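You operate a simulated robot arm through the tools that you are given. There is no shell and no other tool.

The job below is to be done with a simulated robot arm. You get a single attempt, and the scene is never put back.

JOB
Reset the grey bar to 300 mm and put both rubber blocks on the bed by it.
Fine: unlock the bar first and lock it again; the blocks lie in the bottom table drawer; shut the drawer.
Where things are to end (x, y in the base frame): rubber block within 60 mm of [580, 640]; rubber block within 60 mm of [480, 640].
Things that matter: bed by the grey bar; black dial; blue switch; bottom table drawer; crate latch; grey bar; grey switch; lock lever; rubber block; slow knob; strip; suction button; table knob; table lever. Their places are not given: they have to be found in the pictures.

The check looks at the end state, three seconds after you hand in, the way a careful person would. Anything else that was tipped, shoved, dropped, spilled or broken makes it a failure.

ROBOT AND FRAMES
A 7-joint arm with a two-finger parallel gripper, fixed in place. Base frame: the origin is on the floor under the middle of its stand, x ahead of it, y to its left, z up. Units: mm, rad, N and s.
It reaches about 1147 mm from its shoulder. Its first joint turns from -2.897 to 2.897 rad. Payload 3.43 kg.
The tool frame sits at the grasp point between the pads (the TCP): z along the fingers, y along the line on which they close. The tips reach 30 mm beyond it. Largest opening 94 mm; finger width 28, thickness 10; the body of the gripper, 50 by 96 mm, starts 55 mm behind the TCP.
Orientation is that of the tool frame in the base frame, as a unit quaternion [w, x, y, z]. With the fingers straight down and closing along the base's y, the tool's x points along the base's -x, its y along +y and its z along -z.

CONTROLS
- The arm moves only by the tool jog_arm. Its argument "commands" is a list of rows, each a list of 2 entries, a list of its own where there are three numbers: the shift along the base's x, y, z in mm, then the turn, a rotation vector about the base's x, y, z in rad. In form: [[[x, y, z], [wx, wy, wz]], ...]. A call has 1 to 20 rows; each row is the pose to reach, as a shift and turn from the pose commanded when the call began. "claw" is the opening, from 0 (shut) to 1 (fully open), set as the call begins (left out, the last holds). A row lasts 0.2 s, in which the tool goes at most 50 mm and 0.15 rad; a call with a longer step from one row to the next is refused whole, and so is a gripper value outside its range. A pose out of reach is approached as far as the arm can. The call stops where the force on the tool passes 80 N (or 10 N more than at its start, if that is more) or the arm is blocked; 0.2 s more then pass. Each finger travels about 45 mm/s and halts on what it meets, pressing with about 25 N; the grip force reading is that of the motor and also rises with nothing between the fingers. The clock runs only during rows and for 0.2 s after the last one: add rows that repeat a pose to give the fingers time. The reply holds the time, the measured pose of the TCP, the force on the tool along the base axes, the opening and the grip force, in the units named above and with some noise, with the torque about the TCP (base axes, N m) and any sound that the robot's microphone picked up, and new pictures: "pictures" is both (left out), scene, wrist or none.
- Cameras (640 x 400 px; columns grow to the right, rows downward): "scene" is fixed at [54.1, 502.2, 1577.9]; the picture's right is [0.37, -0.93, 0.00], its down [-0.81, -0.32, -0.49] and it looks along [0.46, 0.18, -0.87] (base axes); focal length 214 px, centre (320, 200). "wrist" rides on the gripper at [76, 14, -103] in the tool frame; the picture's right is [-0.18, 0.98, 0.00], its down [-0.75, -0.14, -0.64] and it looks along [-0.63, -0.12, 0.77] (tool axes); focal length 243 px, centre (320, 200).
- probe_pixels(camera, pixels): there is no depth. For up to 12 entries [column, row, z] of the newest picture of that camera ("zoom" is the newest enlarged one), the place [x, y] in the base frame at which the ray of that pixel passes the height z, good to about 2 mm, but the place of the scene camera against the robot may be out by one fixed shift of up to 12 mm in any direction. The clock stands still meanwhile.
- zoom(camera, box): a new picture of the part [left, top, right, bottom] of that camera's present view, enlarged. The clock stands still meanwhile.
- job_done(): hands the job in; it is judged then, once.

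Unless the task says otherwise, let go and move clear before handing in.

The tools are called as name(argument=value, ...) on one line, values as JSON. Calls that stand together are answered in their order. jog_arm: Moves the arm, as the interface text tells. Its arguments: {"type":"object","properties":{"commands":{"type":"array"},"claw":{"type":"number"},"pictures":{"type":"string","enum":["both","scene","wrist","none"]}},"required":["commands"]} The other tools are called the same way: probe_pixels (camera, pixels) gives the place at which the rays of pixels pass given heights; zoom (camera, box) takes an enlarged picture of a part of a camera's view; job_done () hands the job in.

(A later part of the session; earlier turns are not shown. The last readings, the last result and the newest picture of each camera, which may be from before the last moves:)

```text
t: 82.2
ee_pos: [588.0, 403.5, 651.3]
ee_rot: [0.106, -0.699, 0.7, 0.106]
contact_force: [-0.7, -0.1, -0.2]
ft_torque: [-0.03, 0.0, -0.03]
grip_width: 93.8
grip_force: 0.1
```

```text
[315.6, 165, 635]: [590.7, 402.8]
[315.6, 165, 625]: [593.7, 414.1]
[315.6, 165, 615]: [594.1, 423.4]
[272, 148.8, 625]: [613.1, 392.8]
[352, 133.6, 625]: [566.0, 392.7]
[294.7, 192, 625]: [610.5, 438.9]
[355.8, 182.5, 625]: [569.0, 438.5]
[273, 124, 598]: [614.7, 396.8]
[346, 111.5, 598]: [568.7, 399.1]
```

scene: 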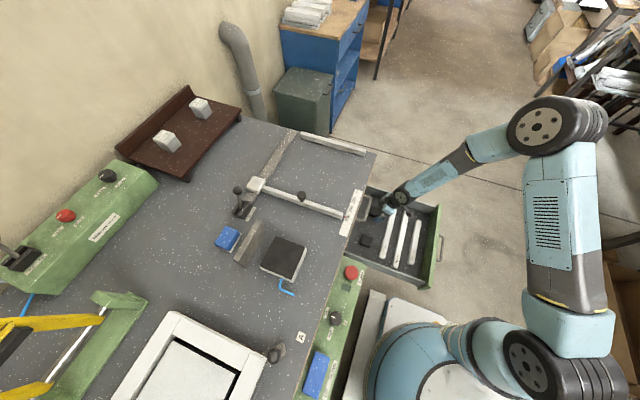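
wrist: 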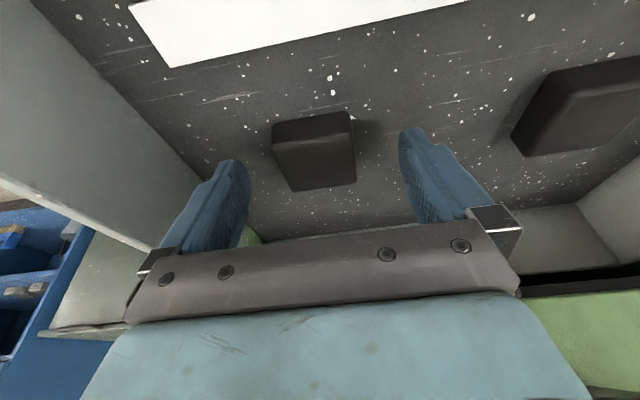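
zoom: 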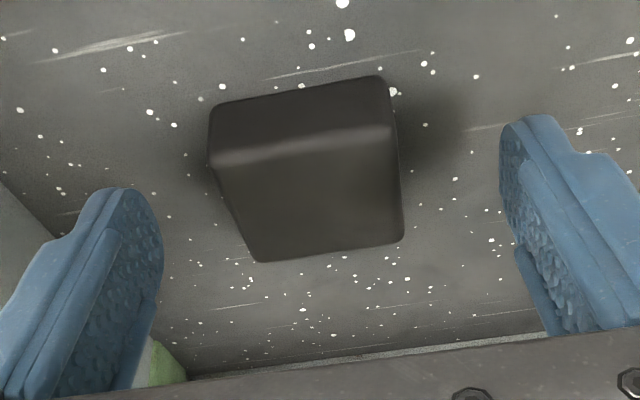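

The block centre is at about (589.7, 414), its top at ~626 and the floor at ~602. I'll shift +1.5 mm in x, lower 12 mm more and close.

jog_arm(commands=[[[1.5, 1, -4], [0, 0, 0]], [[1.5, 1, -8], [0, 0, 0]], [[1.5, 1, -12], [0, 0, 0]], [[1.5, 1, -12], [0, 0, 0]]], claw=1, pictures="wrist")

```text
t: 83.2
ee_pos: [589.1, 404.4, 640.8]
ee_rot: [0.106, -0.699, 0.699, 0.106]
contact_force: [-0.4, -0.5, 0.0]
ft_torque: [0.0, -0.01, 0.0]
grip_width: 94.0
grip_force: 0.0
```

wrist: 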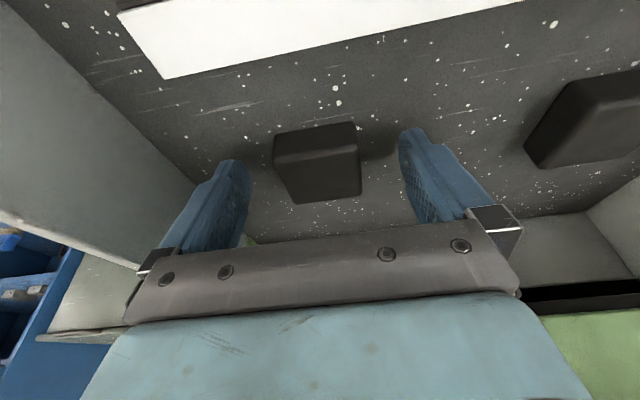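

jog_arm(commands=[[[0, 0, -2], [0, 0, 0]], [[0, 0, -2], [0, 0, 0]], [[0, 0, -2], [0, 0, 0]], [[0, 0, -2], [0, 0, 0]], [[0, 0, -2], [0, 0, 0]], [[0, 0, -2], [0, 0, 0]], [[0, 0, -2], [0, 0, 0]]], claw=0, pictures="wrist")

```text
t: 84.8
ee_pos: [589.1, 406.1, 637.8]
ee_rot: [-0.106, 0.699, -0.699, -0.106]
contact_force: [0.2, -0.4, 0.6]
ft_torque: [0.0, -0.02, 0.01]
grip_width: 49.2
grip_force: 24.8
```

wrist: 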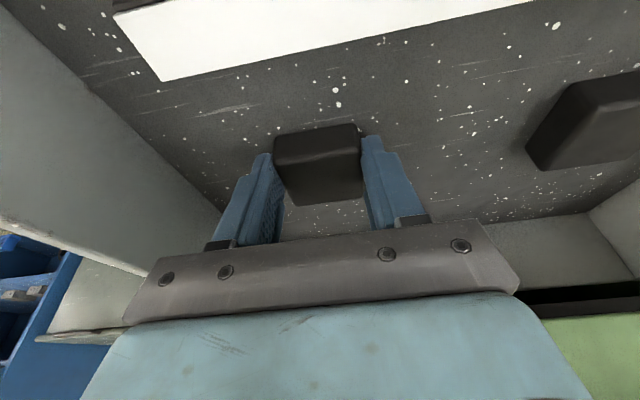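

The fingers have met the block (49.2 mm). I'll let the grip settle, then lift straight up slowly.

jog_arm(commands=[[[0, 0, 0], [0, 0, 0]], [[0, 0, 0], [0, 0, 0]], [[0, -1, 6], [0, 0, 0]], [[0, -3, 14], [0, 0, 0]], [[0, -6, 25], [0, 0, 0]], [[0, -10, 40], [0, 0, 0]], [[0, -15, 60], [0, 0, 0]], [[0, -20, 80], [0, 0, 0]], [[0, -20, 80], [0, 0, 0]]], claw=0)

```text
t: 86.8
ee_pos: [588.7, 385.2, 716.9]
ee_rot: [0.105, -0.699, 0.7, 0.106]
contact_force: [0.1, 0.5, -1.6]
ft_torque: [-0.02, 0.0, 0.04]
grip_width: 49.0
grip_force: 24.8
```

scene: 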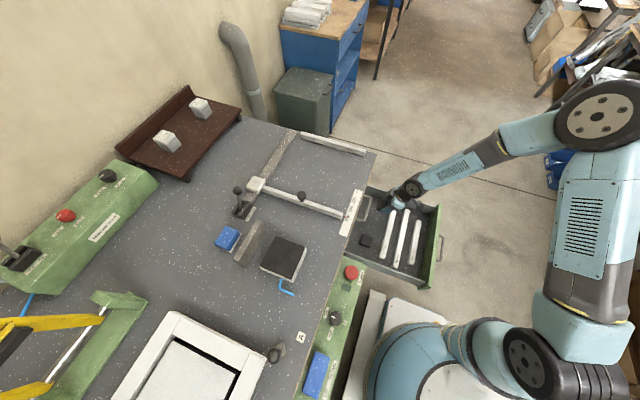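
wrist: 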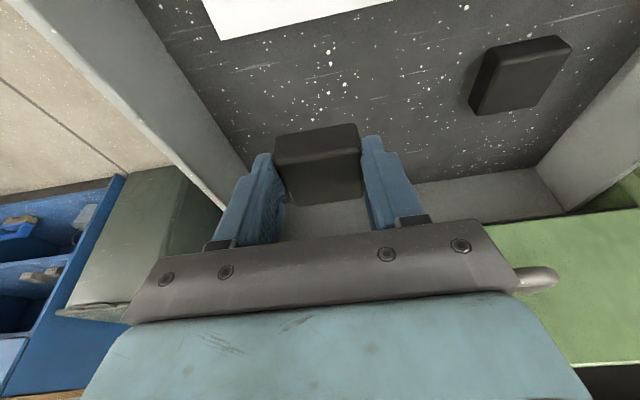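

The block is held (49 mm, about 1.6 N). I'll keep the same tilt so the block stays level, lift to z≈1000, and carry it over to the bed.

jog_arm(commands=[[[0, -10, 30], [0, 0, 0]], [[0, -20, 65], [0, 0, 0]], [[0, -25, 100], [0, 0, 0]], [[0, -25, 140], [0, 0, 0]], [[0, -25, 180], [0, 0, 0]], [[0, -25, 220], [0, 0, 0]], [[0, -25, 255], [0, 0, 0]], [[0, -20, 285], [0, 0, 0]], [[0, 15, 300], [0, 0, 0]], [[-2, 50, 300], [0, 0, 0]], [[-4, 85, 300], [0, 0, 0]], [[-6, 120, 300], [0, 0, 0]], [[-8, 155, 300], [0, 0, 0]], [[-9, 190, 300], [0, 0, 0]], [[-9, 220, 300], [0, 0, 0]], [[-9, 246, 300], [0, 0, 0]], [[-9, 246, 300], [0, 0, 0]]], claw=0)

```text
t: 90.4
ee_pos: [582.6, 630.9, 1017.4]
ee_rot: [0.105, -0.699, 0.7, 0.105]
contact_force: [0.3, -0.1, -0.3]
ft_torque: [-0.03, 0.01, 0.0]
grip_width: 49.1
grip_force: 24.8
```

scene: 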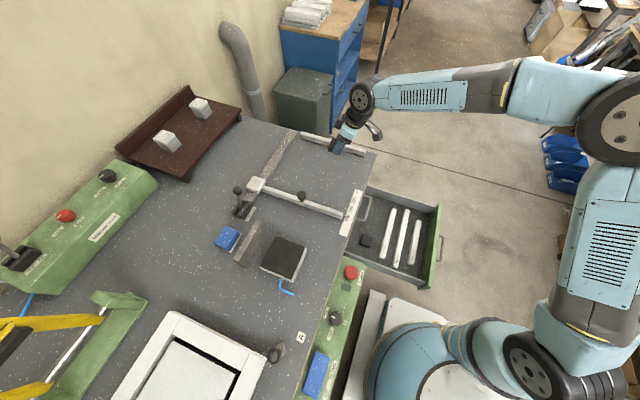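
wrist: 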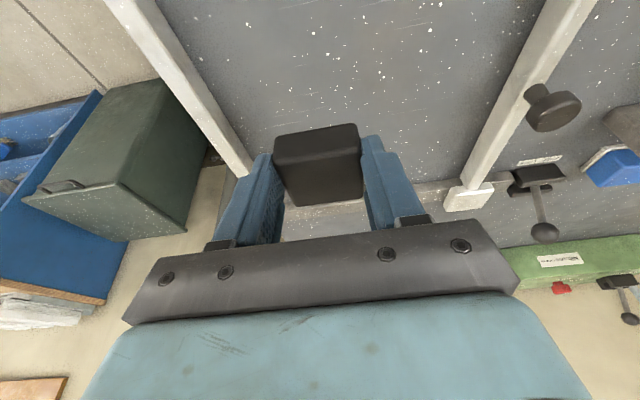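

The block is over the bed, clear of both bars. Descending to just above the table.

jog_arm(commands=[[[-1, 0, -25], [0, 0, 0]], [[-2, 0, -50], [0, 0, 0]], [[-2, 0, -75], [0, 0, 0]], [[-2, 0, -95], [0, 0, 0]], [[-2, 0, -108], [0, 0, 0]], [[-2, 0, -116], [0, 0, 0]], [[-2, 0, -116], [0, 0, 0]]], claw=0)

```text
t: 92.0
ee_pos: [577.7, 632.2, 902.4]
ee_rot: [-0.106, 0.699, -0.699, -0.106]
contact_force: [0.0, -0.1, -0.9]
ft_torque: [0.01, -0.01, 0.03]
grip_width: 49.3
grip_force: 25.1
```

scene: 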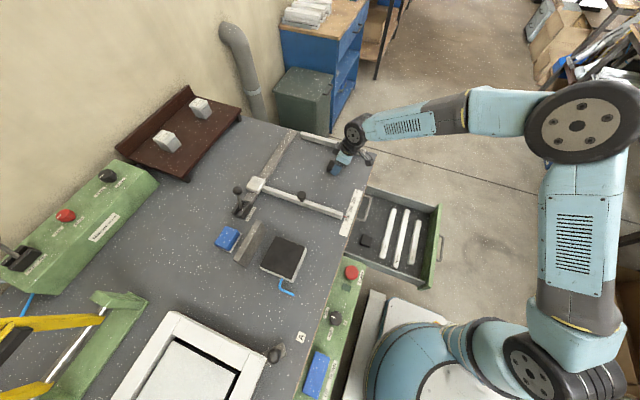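
wrist: 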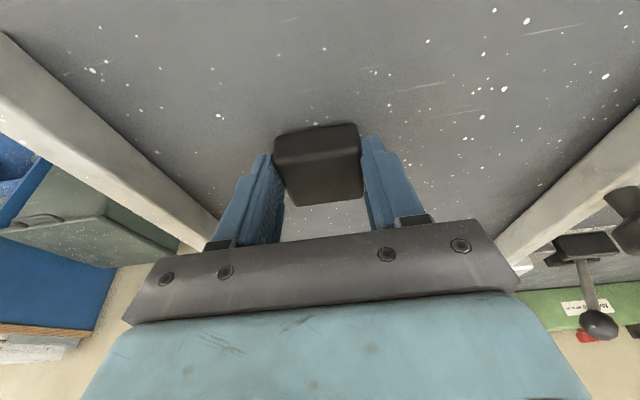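

The block is still in the air at TCP z=902 with a faint shadow ahead of it. I'll creep down in 2 mm steps.

jog_arm(commands=[[[0, 0, -2], [0, 0, 0]], [[0, 0, -4], [0, 0, 0]], [[0, 0, -6], [0, 0, 0]], [[0, 0, -8], [0, 0, 0]], [[0, 0, -8], [0, 0, 0]]], claw=0, pictures="wrist")

```text
t: 93.2
ee_pos: [577.8, 633.4, 898.3]
ee_rot: [-0.107, 0.699, -0.699, -0.107]
contact_force: [0.6, -5.7, 33.6]
ft_torque: [0.0, -0.05, -0.03]
grip_width: 49.2
grip_force: 25.5
```

wrist: 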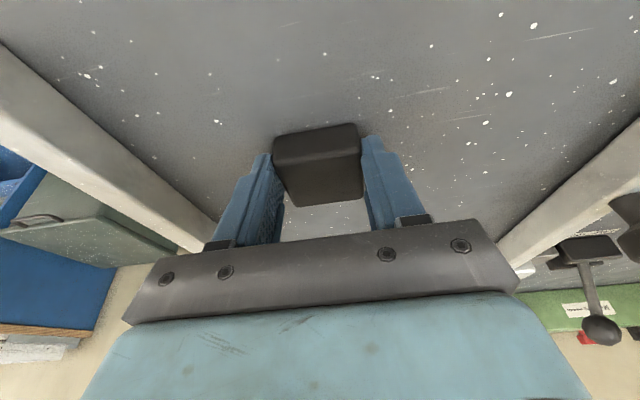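

Contact: 33.6 N upward at TCP z≈898, so the block is on the table. I'll ease up 3 mm to relieve the force, then open.

jog_arm(commands=[[[0, 0, 2], [0, 0, 0]], [[0, 0, 3.5], [0, 0, 0]], [[0, 0, 3.5], [0, 0, 0]]], claw=0, pictures="none")

jog_arm(commands=[[[0, 0, 0], [0, 0, 0]], [[0, 0, 0], [0, 0, 0]], [[0, 0, 0], [0, 0, 0]], [[0, 0, 0], [0, 0, 0]], [[0, 0, 0], [0, 0, 0]]], claw=1)

```text
t: 94.0
ee_pos: [577.9, 630.4, 897.1]
ee_rot: [-0.105, 0.7, -0.699, -0.106]
contact_force: [-0.5, 6.3, 6.9]
ft_torque: [0.38, -0.2, 0.18]
grip_width: 49.0
grip_force: 25.2
```

```text
t: 95.2
ee_pos: [579.0, 630.8, 897.3]
ee_rot: [0.106, -0.699, 0.7, 0.106]
contact_force: [-0.2, 0.6, 0.3]
ft_torque: [0.0, -0.05, 0.02]
grip_width: 93.9
grip_force: 0.1
```

scene: 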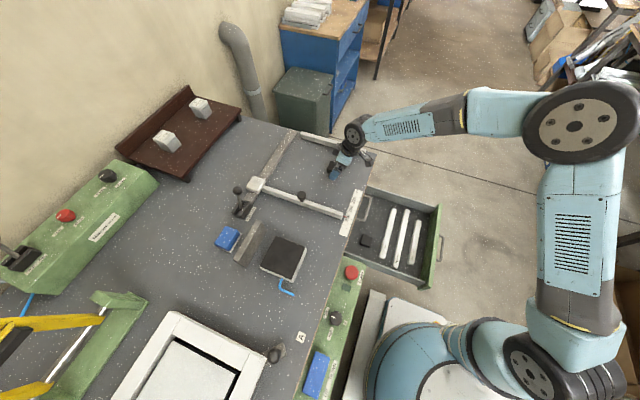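
wrist: 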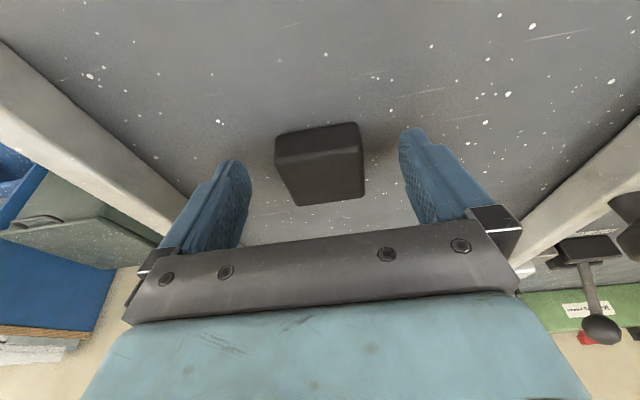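

The block stands flat on the bed and the gripper is open. I'll lift off and return to the drawer above block 2.

jog_arm(commands=[[[0, -4, 20], [0, 0, 0]], [[0, -8, 50], [0, 0, 0]], [[0, -10, 85], [0, 0, 0]], [[0, -12, 115], [0, 0, 0]], [[-20, -48, 115], [0, 0, 0]], [[-40, -84, 115], [0, 0, 0]], [[-60, -120, 115], [0, 0, 0]], [[-80, -156, 115], [0, 0, 0]], [[-100, -192, 115], [0, 0, 0]], [[-120, -228, 115], [0, 0, 0]], [[-140, -264, 110], [0, 0, 0]], [[-148, -271, 75], [0, 0, 0]], [[-148, -271, 35], [0, 0, 0]], [[-148, -271, -5], [0, 0, 0]], [[-148, -268, -45], [0, 0, 0]], [[-148, -264, -85], [0, 0, 0]], [[-148, -261, -120], [0, 0, 0]], [[-148, -261, -137], [0, 0, 0]], [[-148, -261, -137], [0, 0, 0]]], claw=1)

zoom(camera="wrist", box=[200, 20, 440, 230])

```text
t: 99.2
ee_pos: [430.6, 371.5, 761.2]
ee_rot: [0.106, -0.698, 0.7, 0.106]
contact_force: [-0.9, -0.4, 0.7]
ft_torque: [-0.01, -0.03, 0.02]
grip_width: 94.1
grip_force: 0.2
```

scene: 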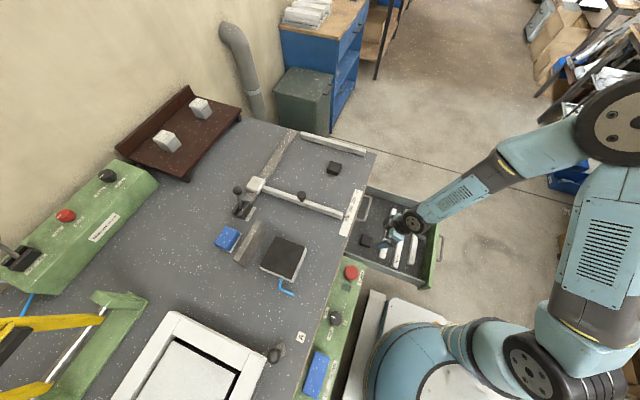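
wrist: 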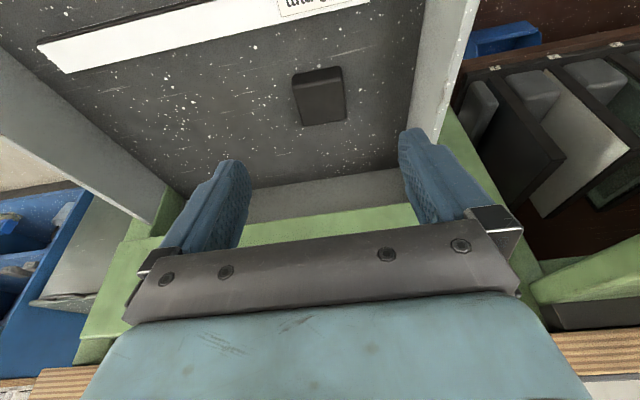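

```text
1.90 times, centred on (320, 125) of wrist
```

zoom: 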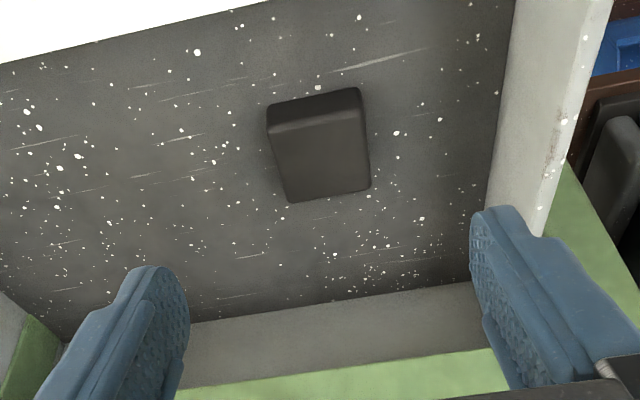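

Block 2 is centred similarly, near (321,103). I'll check its corners and the −x drawer wall's clearance from the right finger.

probe_pixels(camera="wrist", pixels=[[292.6, 88.2, 626], [342, 81.8, 626], [304.2, 126, 626], [346.3, 118.7, 626], [406.8, 125, 602], [404, 148, 602], [436, 140, 670], [436, 140, 650]])

```text
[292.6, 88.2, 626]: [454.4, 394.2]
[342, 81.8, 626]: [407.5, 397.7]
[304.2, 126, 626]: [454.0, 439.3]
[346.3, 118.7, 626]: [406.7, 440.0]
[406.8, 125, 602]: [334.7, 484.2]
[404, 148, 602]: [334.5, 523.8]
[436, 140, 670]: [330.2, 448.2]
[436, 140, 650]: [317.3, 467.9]
```

Block 2's centre is at about (430.6, 417), and the wall at x≈334 leaves enough room. Lowering around it.

jog_arm(commands=[[[0, 15, -15], [0, 0, 0]], [[0, 35, -30], [0, 0, 0]], [[0, 35, -50], [0, 0, 0]], [[0, 35, -70], [0, 0, 0]], [[0, 35, -90], [0, 0, 0]], [[0, 35, -105], [0, 0, 0]], [[0, 35, -114], [0, 0, 0]], [[0, 35, -119], [0, 0, 0]], [[0, 35, -119], [0, 0, 0]]], claw=1, pictures="wrist")

```text
t: 101.2
ee_pos: [431.7, 405.5, 641.2]
ee_rot: [0.106, -0.698, 0.7, 0.105]
contact_force: [0.4, 0.0, -0.2]
ft_torque: [0.01, -0.01, 0.01]
grip_width: 93.9
grip_force: 0.1
```

wrist: 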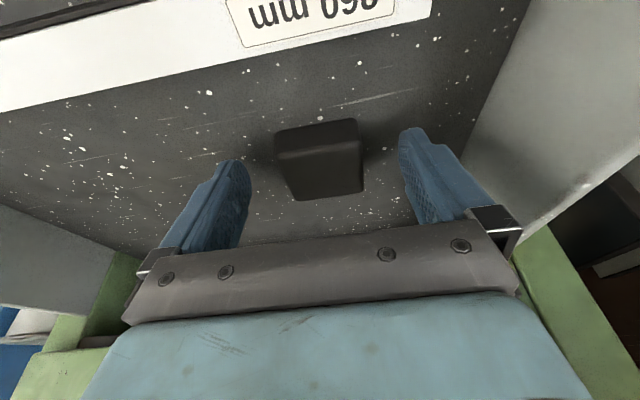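

The block sits midway between the fingers. I'll go down the last 2–3 mm and close.

jog_arm(commands=[[[0, 1, -2.5], [0, 0, 0]], [[0, 1, -2.5], [0, 0, 0]], [[0, 1, -2.5], [0, 0, 0]], [[0, 1, -2.5], [0, 0, 0]], [[0, 1, -2.5], [0, 0, 0]], [[0, 1, -2.5], [0, 0, 0]], [[0, 1, -2.5], [0, 0, 0]], [[0, 1, -2.5], [0, 0, 0]], [[0, 1, -2.5], [0, 0, 0]]], claw=0, pictures="wrist")

```text
t: 103.2
ee_pos: [431.7, 406.8, 639.8]
ee_rot: [0.106, -0.698, 0.7, 0.106]
contact_force: [-0.5, -0.1, -0.9]
ft_torque: [-0.02, -0.04, -0.03]
grip_width: 49.3
grip_force: 24.9
```

wrist: 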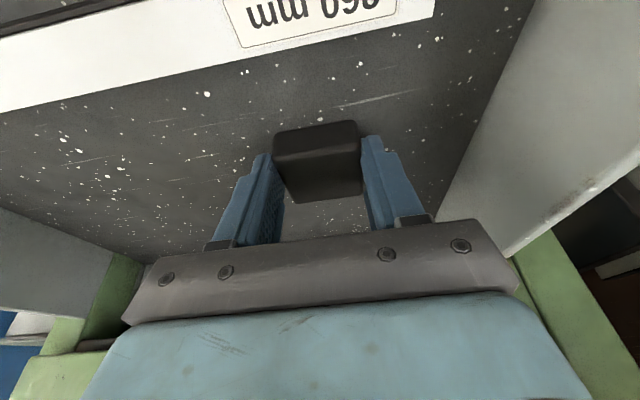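

Block 2 is gripped (49.3 mm). I'll lift it out and carry it level to the bed at (480, 640).

jog_arm(commands=[[[0, -1, 6], [0, 0, 0]], [[0, -4, 15], [0, 0, 0]], [[0, -10, 35], [0, 0, 0]], [[0, -20, 65], [0, 0, 0]], [[0, -30, 100], [0, 0, 0]], [[0, -40, 140], [0, 0, 0]], [[0, -45, 180], [0, 0, 0]], [[0, -45, 220], [0, 0, 0]], [[0, -45, 260], [0, 0, 0]], [[0, -45, 300], [0, 0, 0]], [[0, -45, 340], [0, 0, 0]], [[5, -20, 370], [0, 0, 0]], [[10, 15, 378], [0, 0, 0]], [[16, 55, 378], [0, 0, 0]], [[24, 95, 378], [0, 0, 0]], [[32, 135, 378], [0, 0, 0]], [[40, 170, 378], [0, 0, 0]], [[48, 200, 378], [0, 0, 0]], [[48, 224, 378], [0, 0, 0]], [[48, 224, 378], [0, 0, 0]]], claw=0)

```text
t: 107.4
ee_pos: [478.2, 630.4, 1017.1]
ee_rot: [0.106, -0.698, 0.7, 0.106]
contact_force: [-0.3, -0.5, -1.2]
ft_torque: [0.0, 0.02, 0.01]
grip_width: 49.3
grip_force: 24.9
```

scene: 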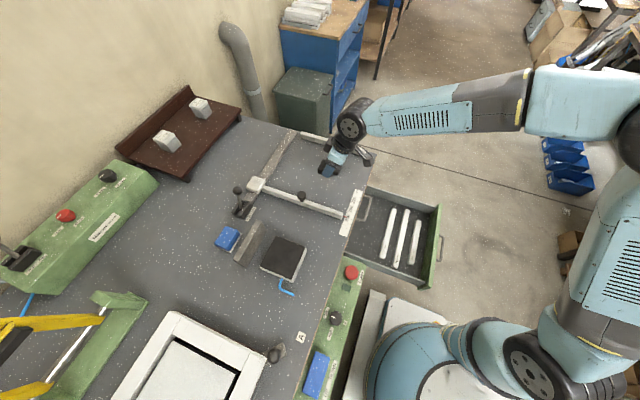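
wrist: 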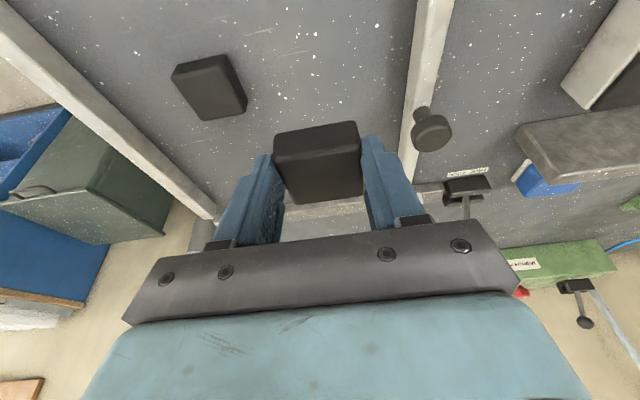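

Both the held block and block 1 at (210,87) are visible, with a clear gap between them. Lowering block 2 to just above the table.

jog_arm(commands=[[[1, 1, -25], [0, 0, 0]], [[1, 1, -50], [0, 0, 0]], [[1, 1, -75], [0, 0, 0]], [[1, 1, -93], [0, 0, 0]], [[1, 1, -105], [0, 0, 0]], [[1, 1, -111], [0, 0, 0]], [[1, 1, -113], [0, 0, 0]], [[1, 1, -115], [0, 0, 0]], [[1, 1, -117], [0, 0, 0]], [[1, 1, -117], [0, 0, 0]]], claw=0, pictures="wrist")

```text
t: 109.6
ee_pos: [480.0, 630.6, 900.5]
ee_rot: [0.105, -0.699, 0.699, 0.106]
contact_force: [-0.1, 0.4, -1.2]
ft_torque: [-0.03, 0.0, -0.01]
grip_width: 49.2
grip_force: 25.0
```

wrist: 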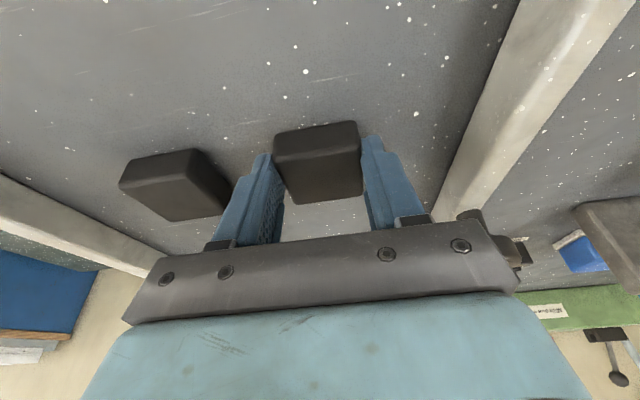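

No contact yet at z=900.5, and the gap to block 1 is clear. Creeping down a few more millimetres.

jog_arm(commands=[[[0, 0, -1], [0, 0, 0]], [[0, 0, -2], [0, 0, 0]], [[0, 0, -3], [0, 0, 0]], [[0, 0, -3], [0, 0, 0]]], claw=0, pictures="none")

```text
t: 110.6
ee_pos: [479.2, 632.0, 898.7]
ee_rot: [-0.107, 0.699, -0.699, -0.107]
contact_force: [-0.7, -3.2, 21.5]
ft_torque: [-0.12, 0.05, -0.03]
grip_width: 49.1
grip_force: 25.2
```

Contact at 21.5 N. I'll ease up 2 mm, then release.

jog_arm(commands=[[[0, 0, 1], [0, 0, 0]], [[0, 0, 2], [0, 0, 0]], [[0, 0, 2], [0, 0, 0]]], claw=0, pictures="none")

jog_arm(commands=[[[0, 0, 0], [0, 0, 0]], [[0, 0, 0], [0, 0, 0]], [[0, 0, 0], [0, 0, 0]], [[0, 0, 0], [0, 0, 0]]], claw=0.9)

```text
t: 111.4
ee_pos: [479.8, 631.5, 898.9]
ee_rot: [0.106, -0.699, 0.7, 0.106]
contact_force: [3.9, 4.1, 6.0]
ft_torque: [0.27, -0.22, -0.02]
grip_width: 49.0
grip_force: 24.9
```

```text
t: 112.4
ee_pos: [479.7, 632.1, 899.7]
ee_rot: [0.105, -0.698, 0.7, 0.105]
contact_force: [0.1, -0.4, -1.0]
ft_torque: [-0.01, -0.02, 0.0]
grip_width: 84.7
grip_force: 0.1
```

scene: 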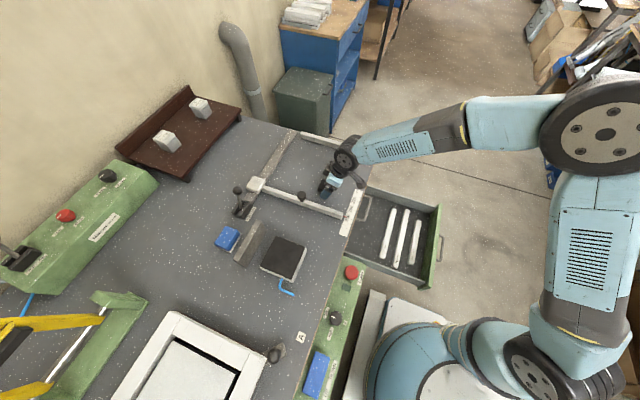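
wrist: 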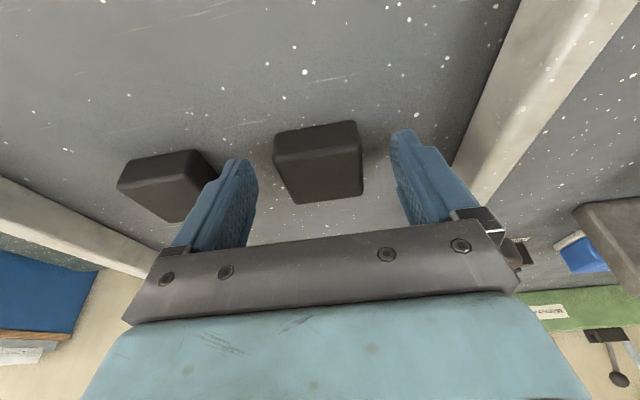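

Both blocks are on the bed and released. I'll lift clear, untilt, and move back over the drawer side to prepare to close it.

jog_arm(commands=[[[0, -4, 20], [0, 0, 0]], [[0, -8, 50], [0, 0, 0]], [[0, -10, 85], [0, 0, 0]], [[0, -12, 115], [0, 0, 0]], [[3, -52, 115], [0, 0, 0]], [[6, -94, 115], [0, 0, 0]], [[9, -136, 115], [-0.05, 0, 0]], [[12, -178, 115], [-0.1, 0, 0]], [[15, -220, 115], [-0.15, 0, 0]], [[18, -262, 115], [-0.2, 0, 0]], [[22, -304, 115], [-0.25, 0, 0]], [[26, -346, 110], [-0.3, 0, 0]], [[28, -376, 80], [-0.3, 0, 0]], [[28, -378, 45], [-0.3, 0, 0]], [[28, -378, 18], [-0.3, 0, 0]], [[28, -378, 18], [-0.3, 0, 0]]], claw=0.9)

zoom(camera="scene", box=[220, 120, 400, 240])

```text
t: 115.8
ee_pos: [507.8, 254.2, 916.8]
ee_rot: [0.0, 0.707, -0.707, -0.001]
contact_force: [0.2, 0.8, 0.4]
ft_torque: [0.02, -0.01, 0.0]
grip_width: 84.7
grip_force: 0.1
```

scene: 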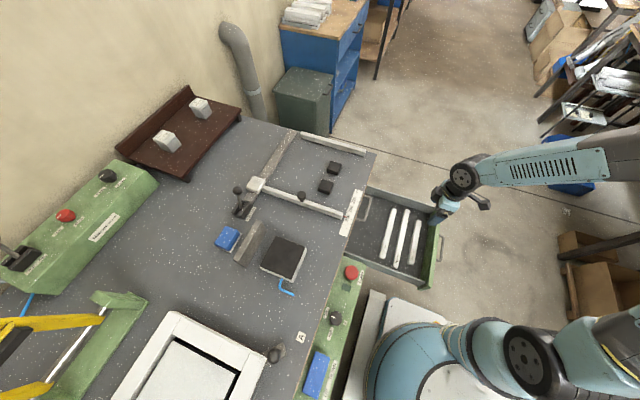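
wrist: 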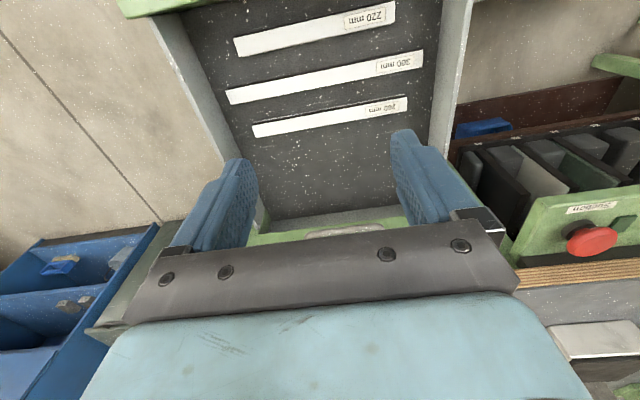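

```text
3.33 times, centred on (310, 180) of scene
```

zoom: 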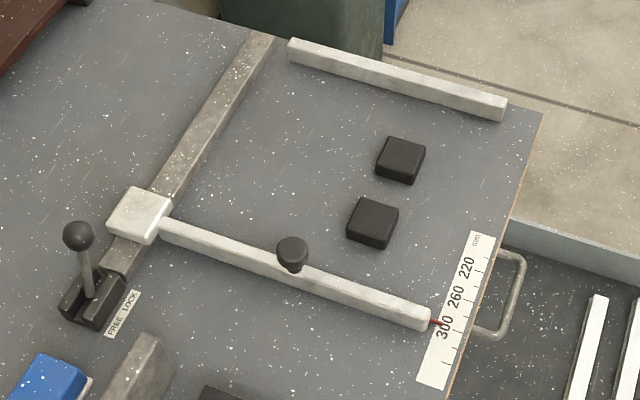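

Both blocks stand on the bed between the bars, at zoom (402,158) and (373,222). I'll verify their coordinates and turn the gripper horizontal, closed, to push the drawer.

probe_pixels(camera="scene", pixels=[[334.9, 166, 883], [326.2, 185.3, 883]])

jog_arm(commands=[[[0, -10, 0], [0, 0, 0]], [[0, -30, 0], [0.0864, 0.0864, -0.0864]], [[0, -45, 0], [0.1727, 0.1727, -0.1727]], [[0, -60, 0], [0.2591, 0.2591, -0.2591]], [[0, -75, 0], [0.3454, 0.3454, -0.3454]], [[0, -90, -10], [0.4318, 0.4318, -0.4318]], [[0, -105, -20], [0.5182, 0.5182, -0.5182]], [[0, -120, -30], [0.6045, 0.6045, -0.6045]], [[0, -135, -40], [0.6909, 0.6909, -0.6909]], [[0, -150, -50], [0.7773, 0.7773, -0.7773]], [[0, -165, -60], [0.8636, 0.8636, -0.8636]], [[0, -180, -70], [0.95, 0.95, -0.95]], [[0, -195, -80], [1.0363, 1.0363, -1.0363]], [[0, -210, -90], [1.1227, 1.1227, -1.1227]], [[0, -225, -105], [1.2092, 1.2092, -1.2092]], [[0, -228, -105], [1.2092, 1.2092, -1.2092]]], claw=0)

```text
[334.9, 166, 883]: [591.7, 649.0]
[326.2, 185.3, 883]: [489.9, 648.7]
```

```text
t: 119.2
ee_pos: [507.2, 24.9, 812.7]
ee_rot: [0.0, 0.001, 0.707, 0.707]
contact_force: [-0.5, -0.2, -0.3]
ft_torque: [0.0, -0.01, -0.04]
grip_width: 0.3
grip_force: 25.4
```

scene: 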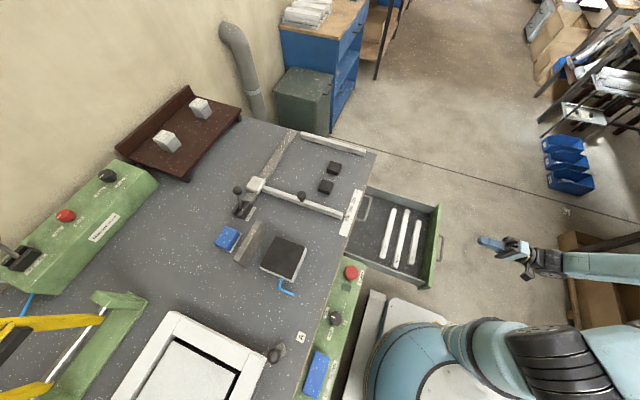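
wrist: 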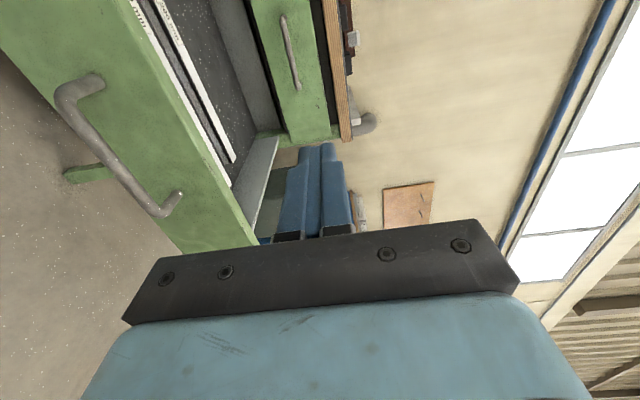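

The blocks check out at about (585, 641) and (483, 641). The drawer front spans z≈580–697, so I'll lower the closed fingers to z≈666, above its handle and still in front of it.

jog_arm(commands=[[[0, 0, -40], [0, 0, 0]], [[0, 0, -80], [0, 0, 0]], [[0, 0, -115], [0, 0, 0]], [[0, 0, -140], [0, 0, 0]], [[0, 0, -147], [0, 0, 0]], [[0, 0, -147], [0, 0, 0]]], claw=0)

```text
t: 120.6
ee_pos: [506.1, 25.2, 664.1]
ee_rot: [0.0, 0.0, 0.708, 0.707]
contact_force: [-0.1, 0.4, -0.2]
ft_torque: [-0.02, 0.0, 0.04]
grip_width: 0.1
grip_force: 25.1
```

scene: 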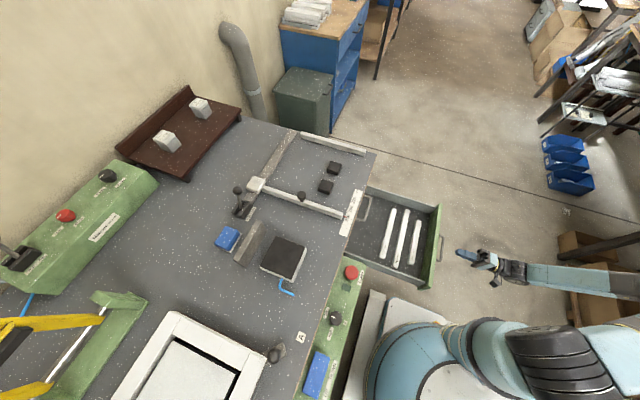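
wrist: 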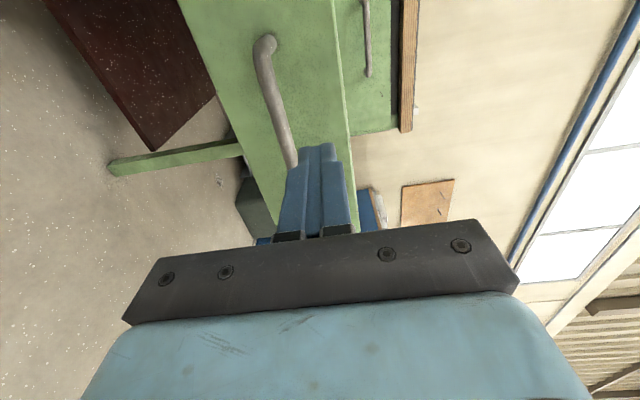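

The closed fingertips are above the handle, facing the panel. I'll push slowly in +y.

jog_arm(commands=[[[0, 15, 0], [0, 0, 0]], [[0, 30, 0], [0, 0, 0]], [[0, 45, 0], [0, 0, 0]], [[0, 58, 0], [0, 0, 0]], [[0, 68, 0], [0, 0, 0]], [[0, 76, 0], [0, 0, 0]], [[0, 83, 0], [0, 0, 0]], [[0, 90, 0], [0, 0, 0]], [[0, 98, 0], [0, 0, 0]], [[0, 107, 0], [0, 0, 0]], [[0, 116, 0], [0, 0, 0]], [[0, 125, 0], [0, 0, 0]], [[0, 134, 0], [0, 0, 0]], [[0, 143, 0], [0, 0, 0]], [[0, 152, 0], [0, 0, 0]], [[0, 161, 0], [0, 0, 0]], [[0, 170, 0], [0, 0, 0]], [[0, 179, 0], [0, 0, 0]], [[0, 188, 0], [0, 0, 0]]], claw=0)

```text
t: 124.6
ee_pos: [505.8, 213.1, 663.8]
ee_rot: [0.0, 0.001, 0.707, 0.707]
contact_force: [-0.7, -1.4, 1.0]
ft_torque: [0.04, -0.02, -0.03]
grip_width: 0.1
grip_force: 24.9
```

scene: 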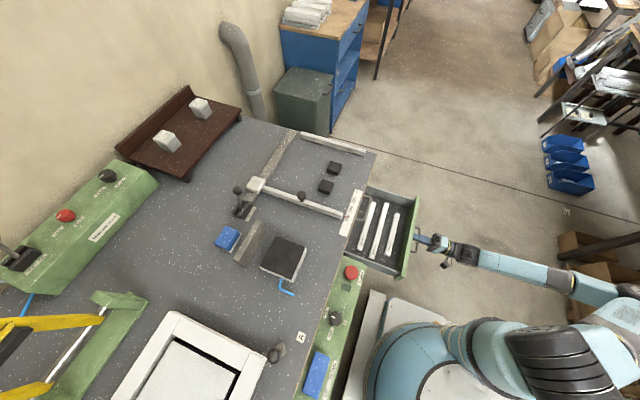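
wrist: 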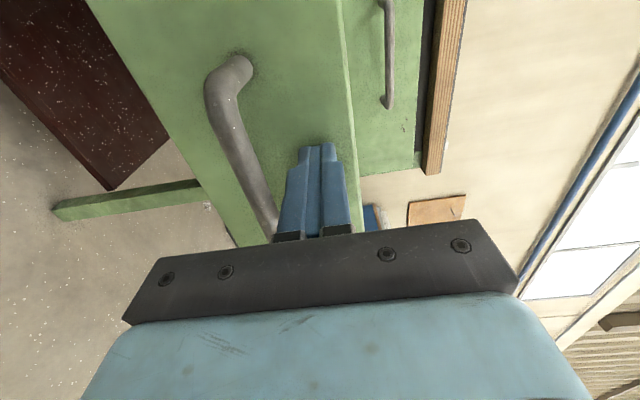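

The drawer is closing smoothly with the fingertips on its panel. Continuing.

jog_arm(commands=[[[0, 9, 0], [0, 0, 0]], [[0, 18, 0], [0, 0, 0]], [[0, 28, 0], [0, 0, 0]], [[0, 38, 0], [0, 0, 0]], [[0, 48, 0], [0, 0, 0]], [[0, 58, 0], [0, 0, 0]], [[0, 68, 0], [0, 0, 0]], [[0, 78, 0], [0, 0, 0]], [[0, 88, 0], [0, 0, 0]], [[0, 98, 0], [0, 0, 0]], [[0, 108, 0], [0, 0, 0]], [[0, 118, 0], [0, 0, 0]], [[0, 128, 0], [0, 0, 0]], [[0, 138, 0], [0, 0, 0]], [[0, 148, 0], [0, 0, 0]], [[0, 158, 0], [0, 0, 0]], [[0, 168, 0], [0, 0, 0]], [[0, 178, 0], [0, 0, 0]], [[0, 188, 0], [0, 0, 0]], [[0, 196, 0], [0, 0, 0]]], claw=0)

```text
t: 128.8
ee_pos: [506.0, 410.0, 666.4]
ee_rot: [0.0, 0.001, 0.707, 0.707]
contact_force: [-1.2, -1.0, 1.2]
ft_torque: [0.03, 0.02, -0.02]
grip_width: 0.1
grip_force: 24.9
```

scene: 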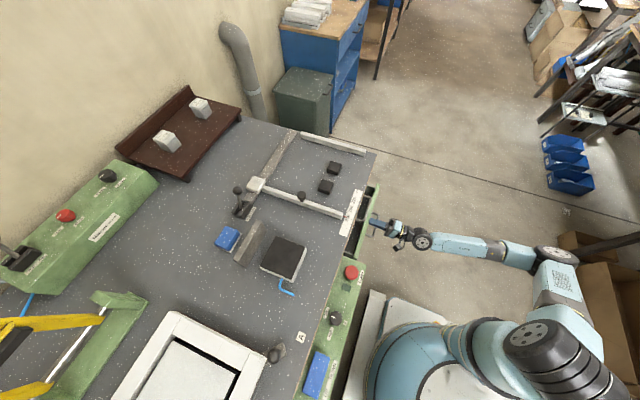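
wrist: 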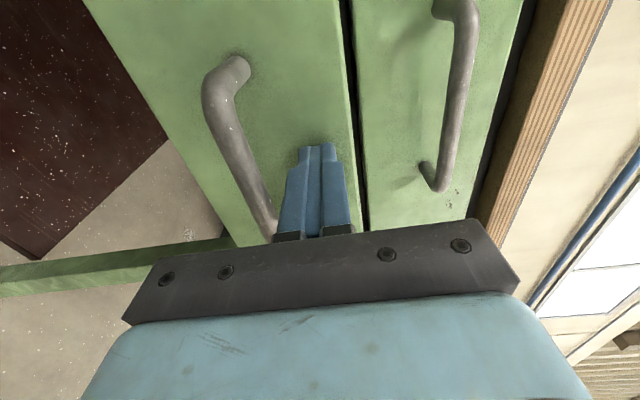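

About 57 mm remain. I'll continue with smaller steps until the drawer reaches its closed stop.

jog_arm(commands=[[[0, 7, 0], [0, 0, 0]], [[0, 14, 0], [0, 0, 0]], [[0, 21, 0], [0, 0, 0]], [[0, 27, 0], [0, 0, 0]], [[0, 33, 0], [0, 0, 0]], [[0, 38, 0], [0, 0, 0]], [[0, 43, 0], [0, 0, 0]], [[0, 47, 0], [0, 0, 0]], [[0, 50, 0], [0, 0, 0]], [[0, 53, 0], [0, 0, 0]], [[0, 53, 0], [0, 0, 0]]], claw=0)

```text
t: 131.2
ee_pos: [507.2, 463.4, 665.7]
ee_rot: [-0.001, 0.002, 0.708, 0.707]
contact_force: [-0.5, -0.2, -1.0]
ft_torque: [-0.01, -0.03, -0.03]
grip_width: 0.1
grip_force: 24.9
```

scene: 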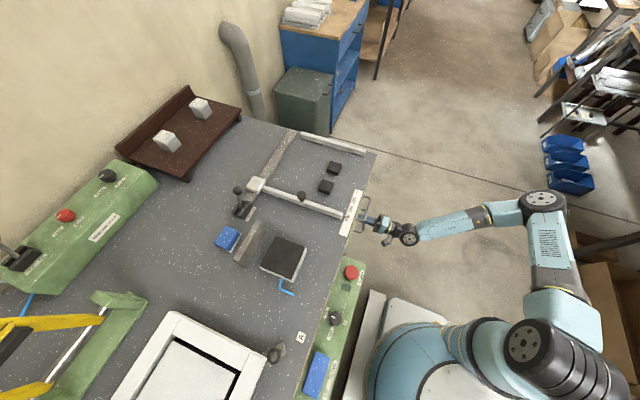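
wrist: 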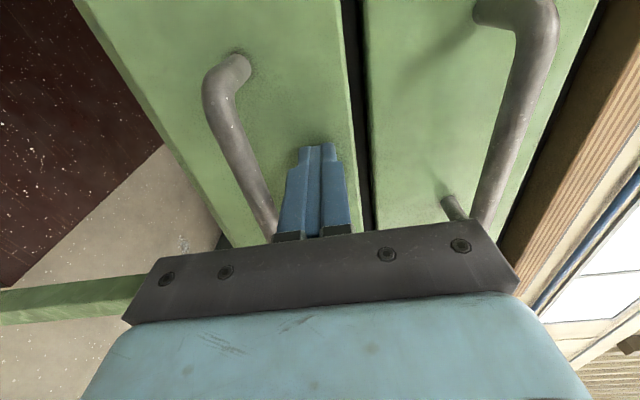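

The panels look nearly flush, but no resistance yet. I'll push in 1.5 mm steps to find the stop.

jog_arm(commands=[[[0, 1.5, 0], [0, 0, 0]], [[0, 3, 0], [0, 0, 0]], [[0, 4.5, 0], [0, 0, 0]], [[0, 6, 0], [0, 0, 0]], [[0, 6, 0], [0, 0, 0]]], claw=0, pictures="wrist")

```text
t: 132.4
ee_pos: [505.4, 467.9, 665.9]
ee_rot: [-0.001, 0.001, 0.708, 0.707]
contact_force: [1.1, 0.3, -0.4]
ft_torque: [-0.04, -0.02, -0.01]
grip_width: 0.2
grip_force: 24.9
```

wrist: 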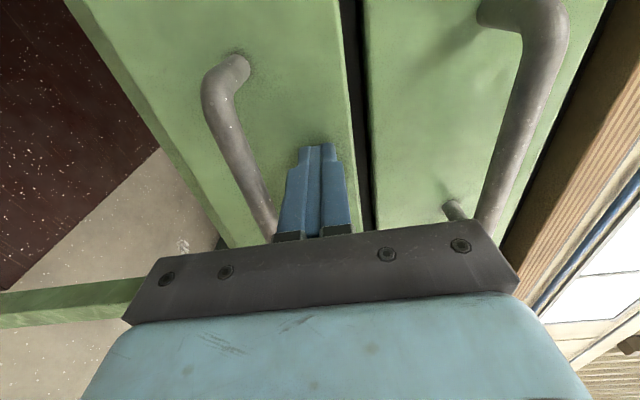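

jog_arm(commands=[[[0, 1.5, 0], [0, 0, 0]], [[0, 3, 0], [0, 0, 0]], [[0, 4.5, 0], [0, 0, 0]], [[0, 6, 0], [0, 0, 0]], [[0, 6, 0], [0, 0, 0]]], claw=0, pictures="wrist")

```text
t: 133.6
ee_pos: [508.7, 472.9, 665.6]
ee_rot: [0.0, 0.0, 0.707, 0.707]
contact_force: [0.3, -6.8, 0.0]
ft_torque: [0.01, -0.07, 0.07]
grip_width: 0.0
grip_force: 24.7
```

wrist: 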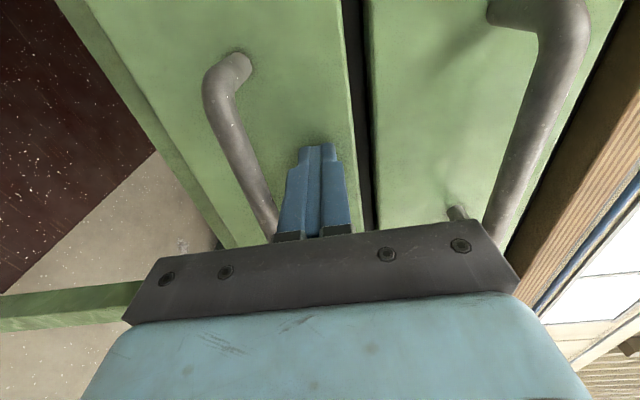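

A −6.8 N reaction has appeared. I'll press slightly more to confirm it's the closed stop.

jog_arm(commands=[[[0, 1.5, 0], [0, 0, 0]], [[0, 3, 0], [0, 0, 0]], [[0, 4, 0], [0, 0, 0]], [[0, 4, 0], [0, 0, 0]]], claw=0, pictures="wrist")

```text
t: 134.3
ee_pos: [507.0, 473.6, 665.1]
ee_rot: [0.0, 0.001, 0.708, 0.706]
contact_force: [-2.7, -27.3, 10.5]
ft_torque: [0.39, 0.14, 0.45]
grip_width: 0.1
grip_force: 25.2
stopped in row 3: the force on the tool passed its limit at 85 N (the readings are from after the stop); the commanded pose is now the measured one
```

wrist: 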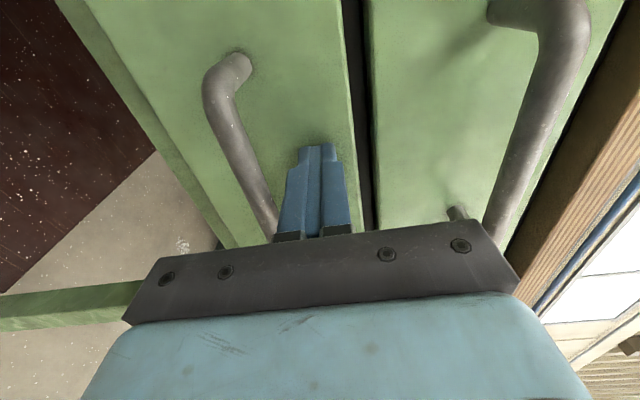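

The drawer is firmly against its stop, so it's shut. I'll back straight out, slowly at first.

jog_arm(commands=[[[0, -2, 0], [0, 0, 0]], [[0, -6, 0], [0, 0, 0]], [[0, -14, 0], [0, 0, 0]], [[0, -30, 0], [0, 0, 0]], [[0, -60, 0], [0, 0, 0]], [[0, -95, 0], [0, 0, 0]], [[0, -130, 0], [0, 0, 0]], [[0, -165, 0], [0, 0, 0]], [[0, -190, 0], [0, 0, 0]], [[0, -190, 0], [0, 0, 0]]], claw=0)

zoom(camera="wrist", box=[200, 0, 540, 230])

zoom(camera="scene", box=[300, 140, 400, 260])

```text
t: 136.5
ee_pos: [509.0, 284.1, 664.7]
ee_rot: [0.001, 0.001, 0.707, 0.707]
contact_force: [0.5, -0.9, 0.4]
ft_torque: [0.01, 0.02, -0.03]
grip_width: 0.0
grip_force: 24.7
```

scene: 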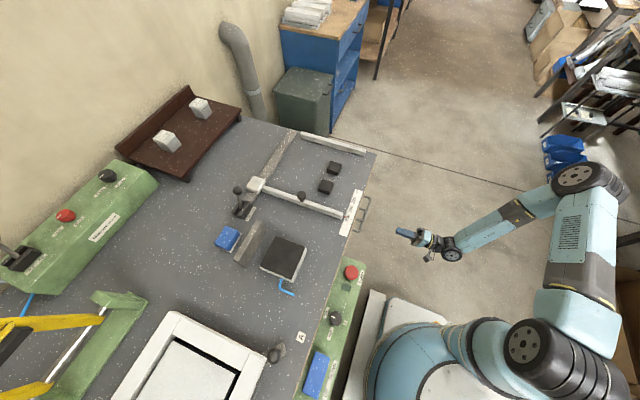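
wrist: 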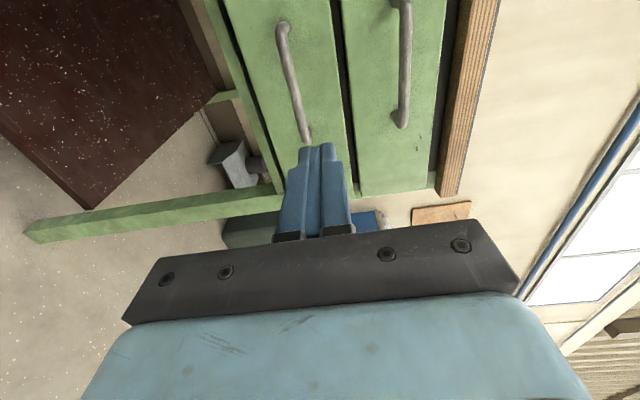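

```text
1.74 times, centred on (370, 115) of wrist
```

zoom: 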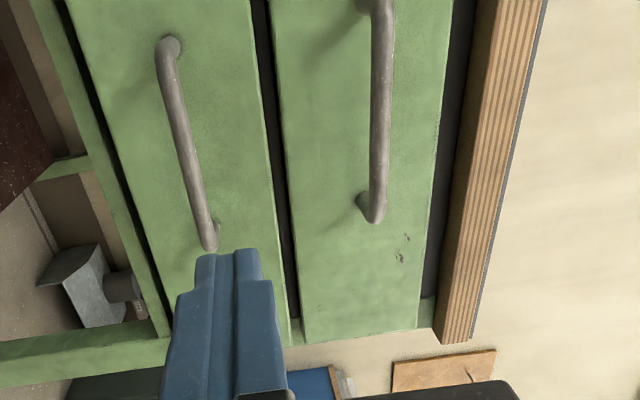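

```text
3.33 times, centred on (350, 200) of scene
```

zoom: 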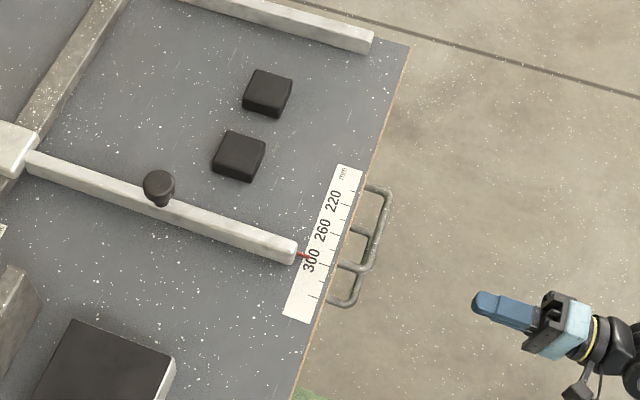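

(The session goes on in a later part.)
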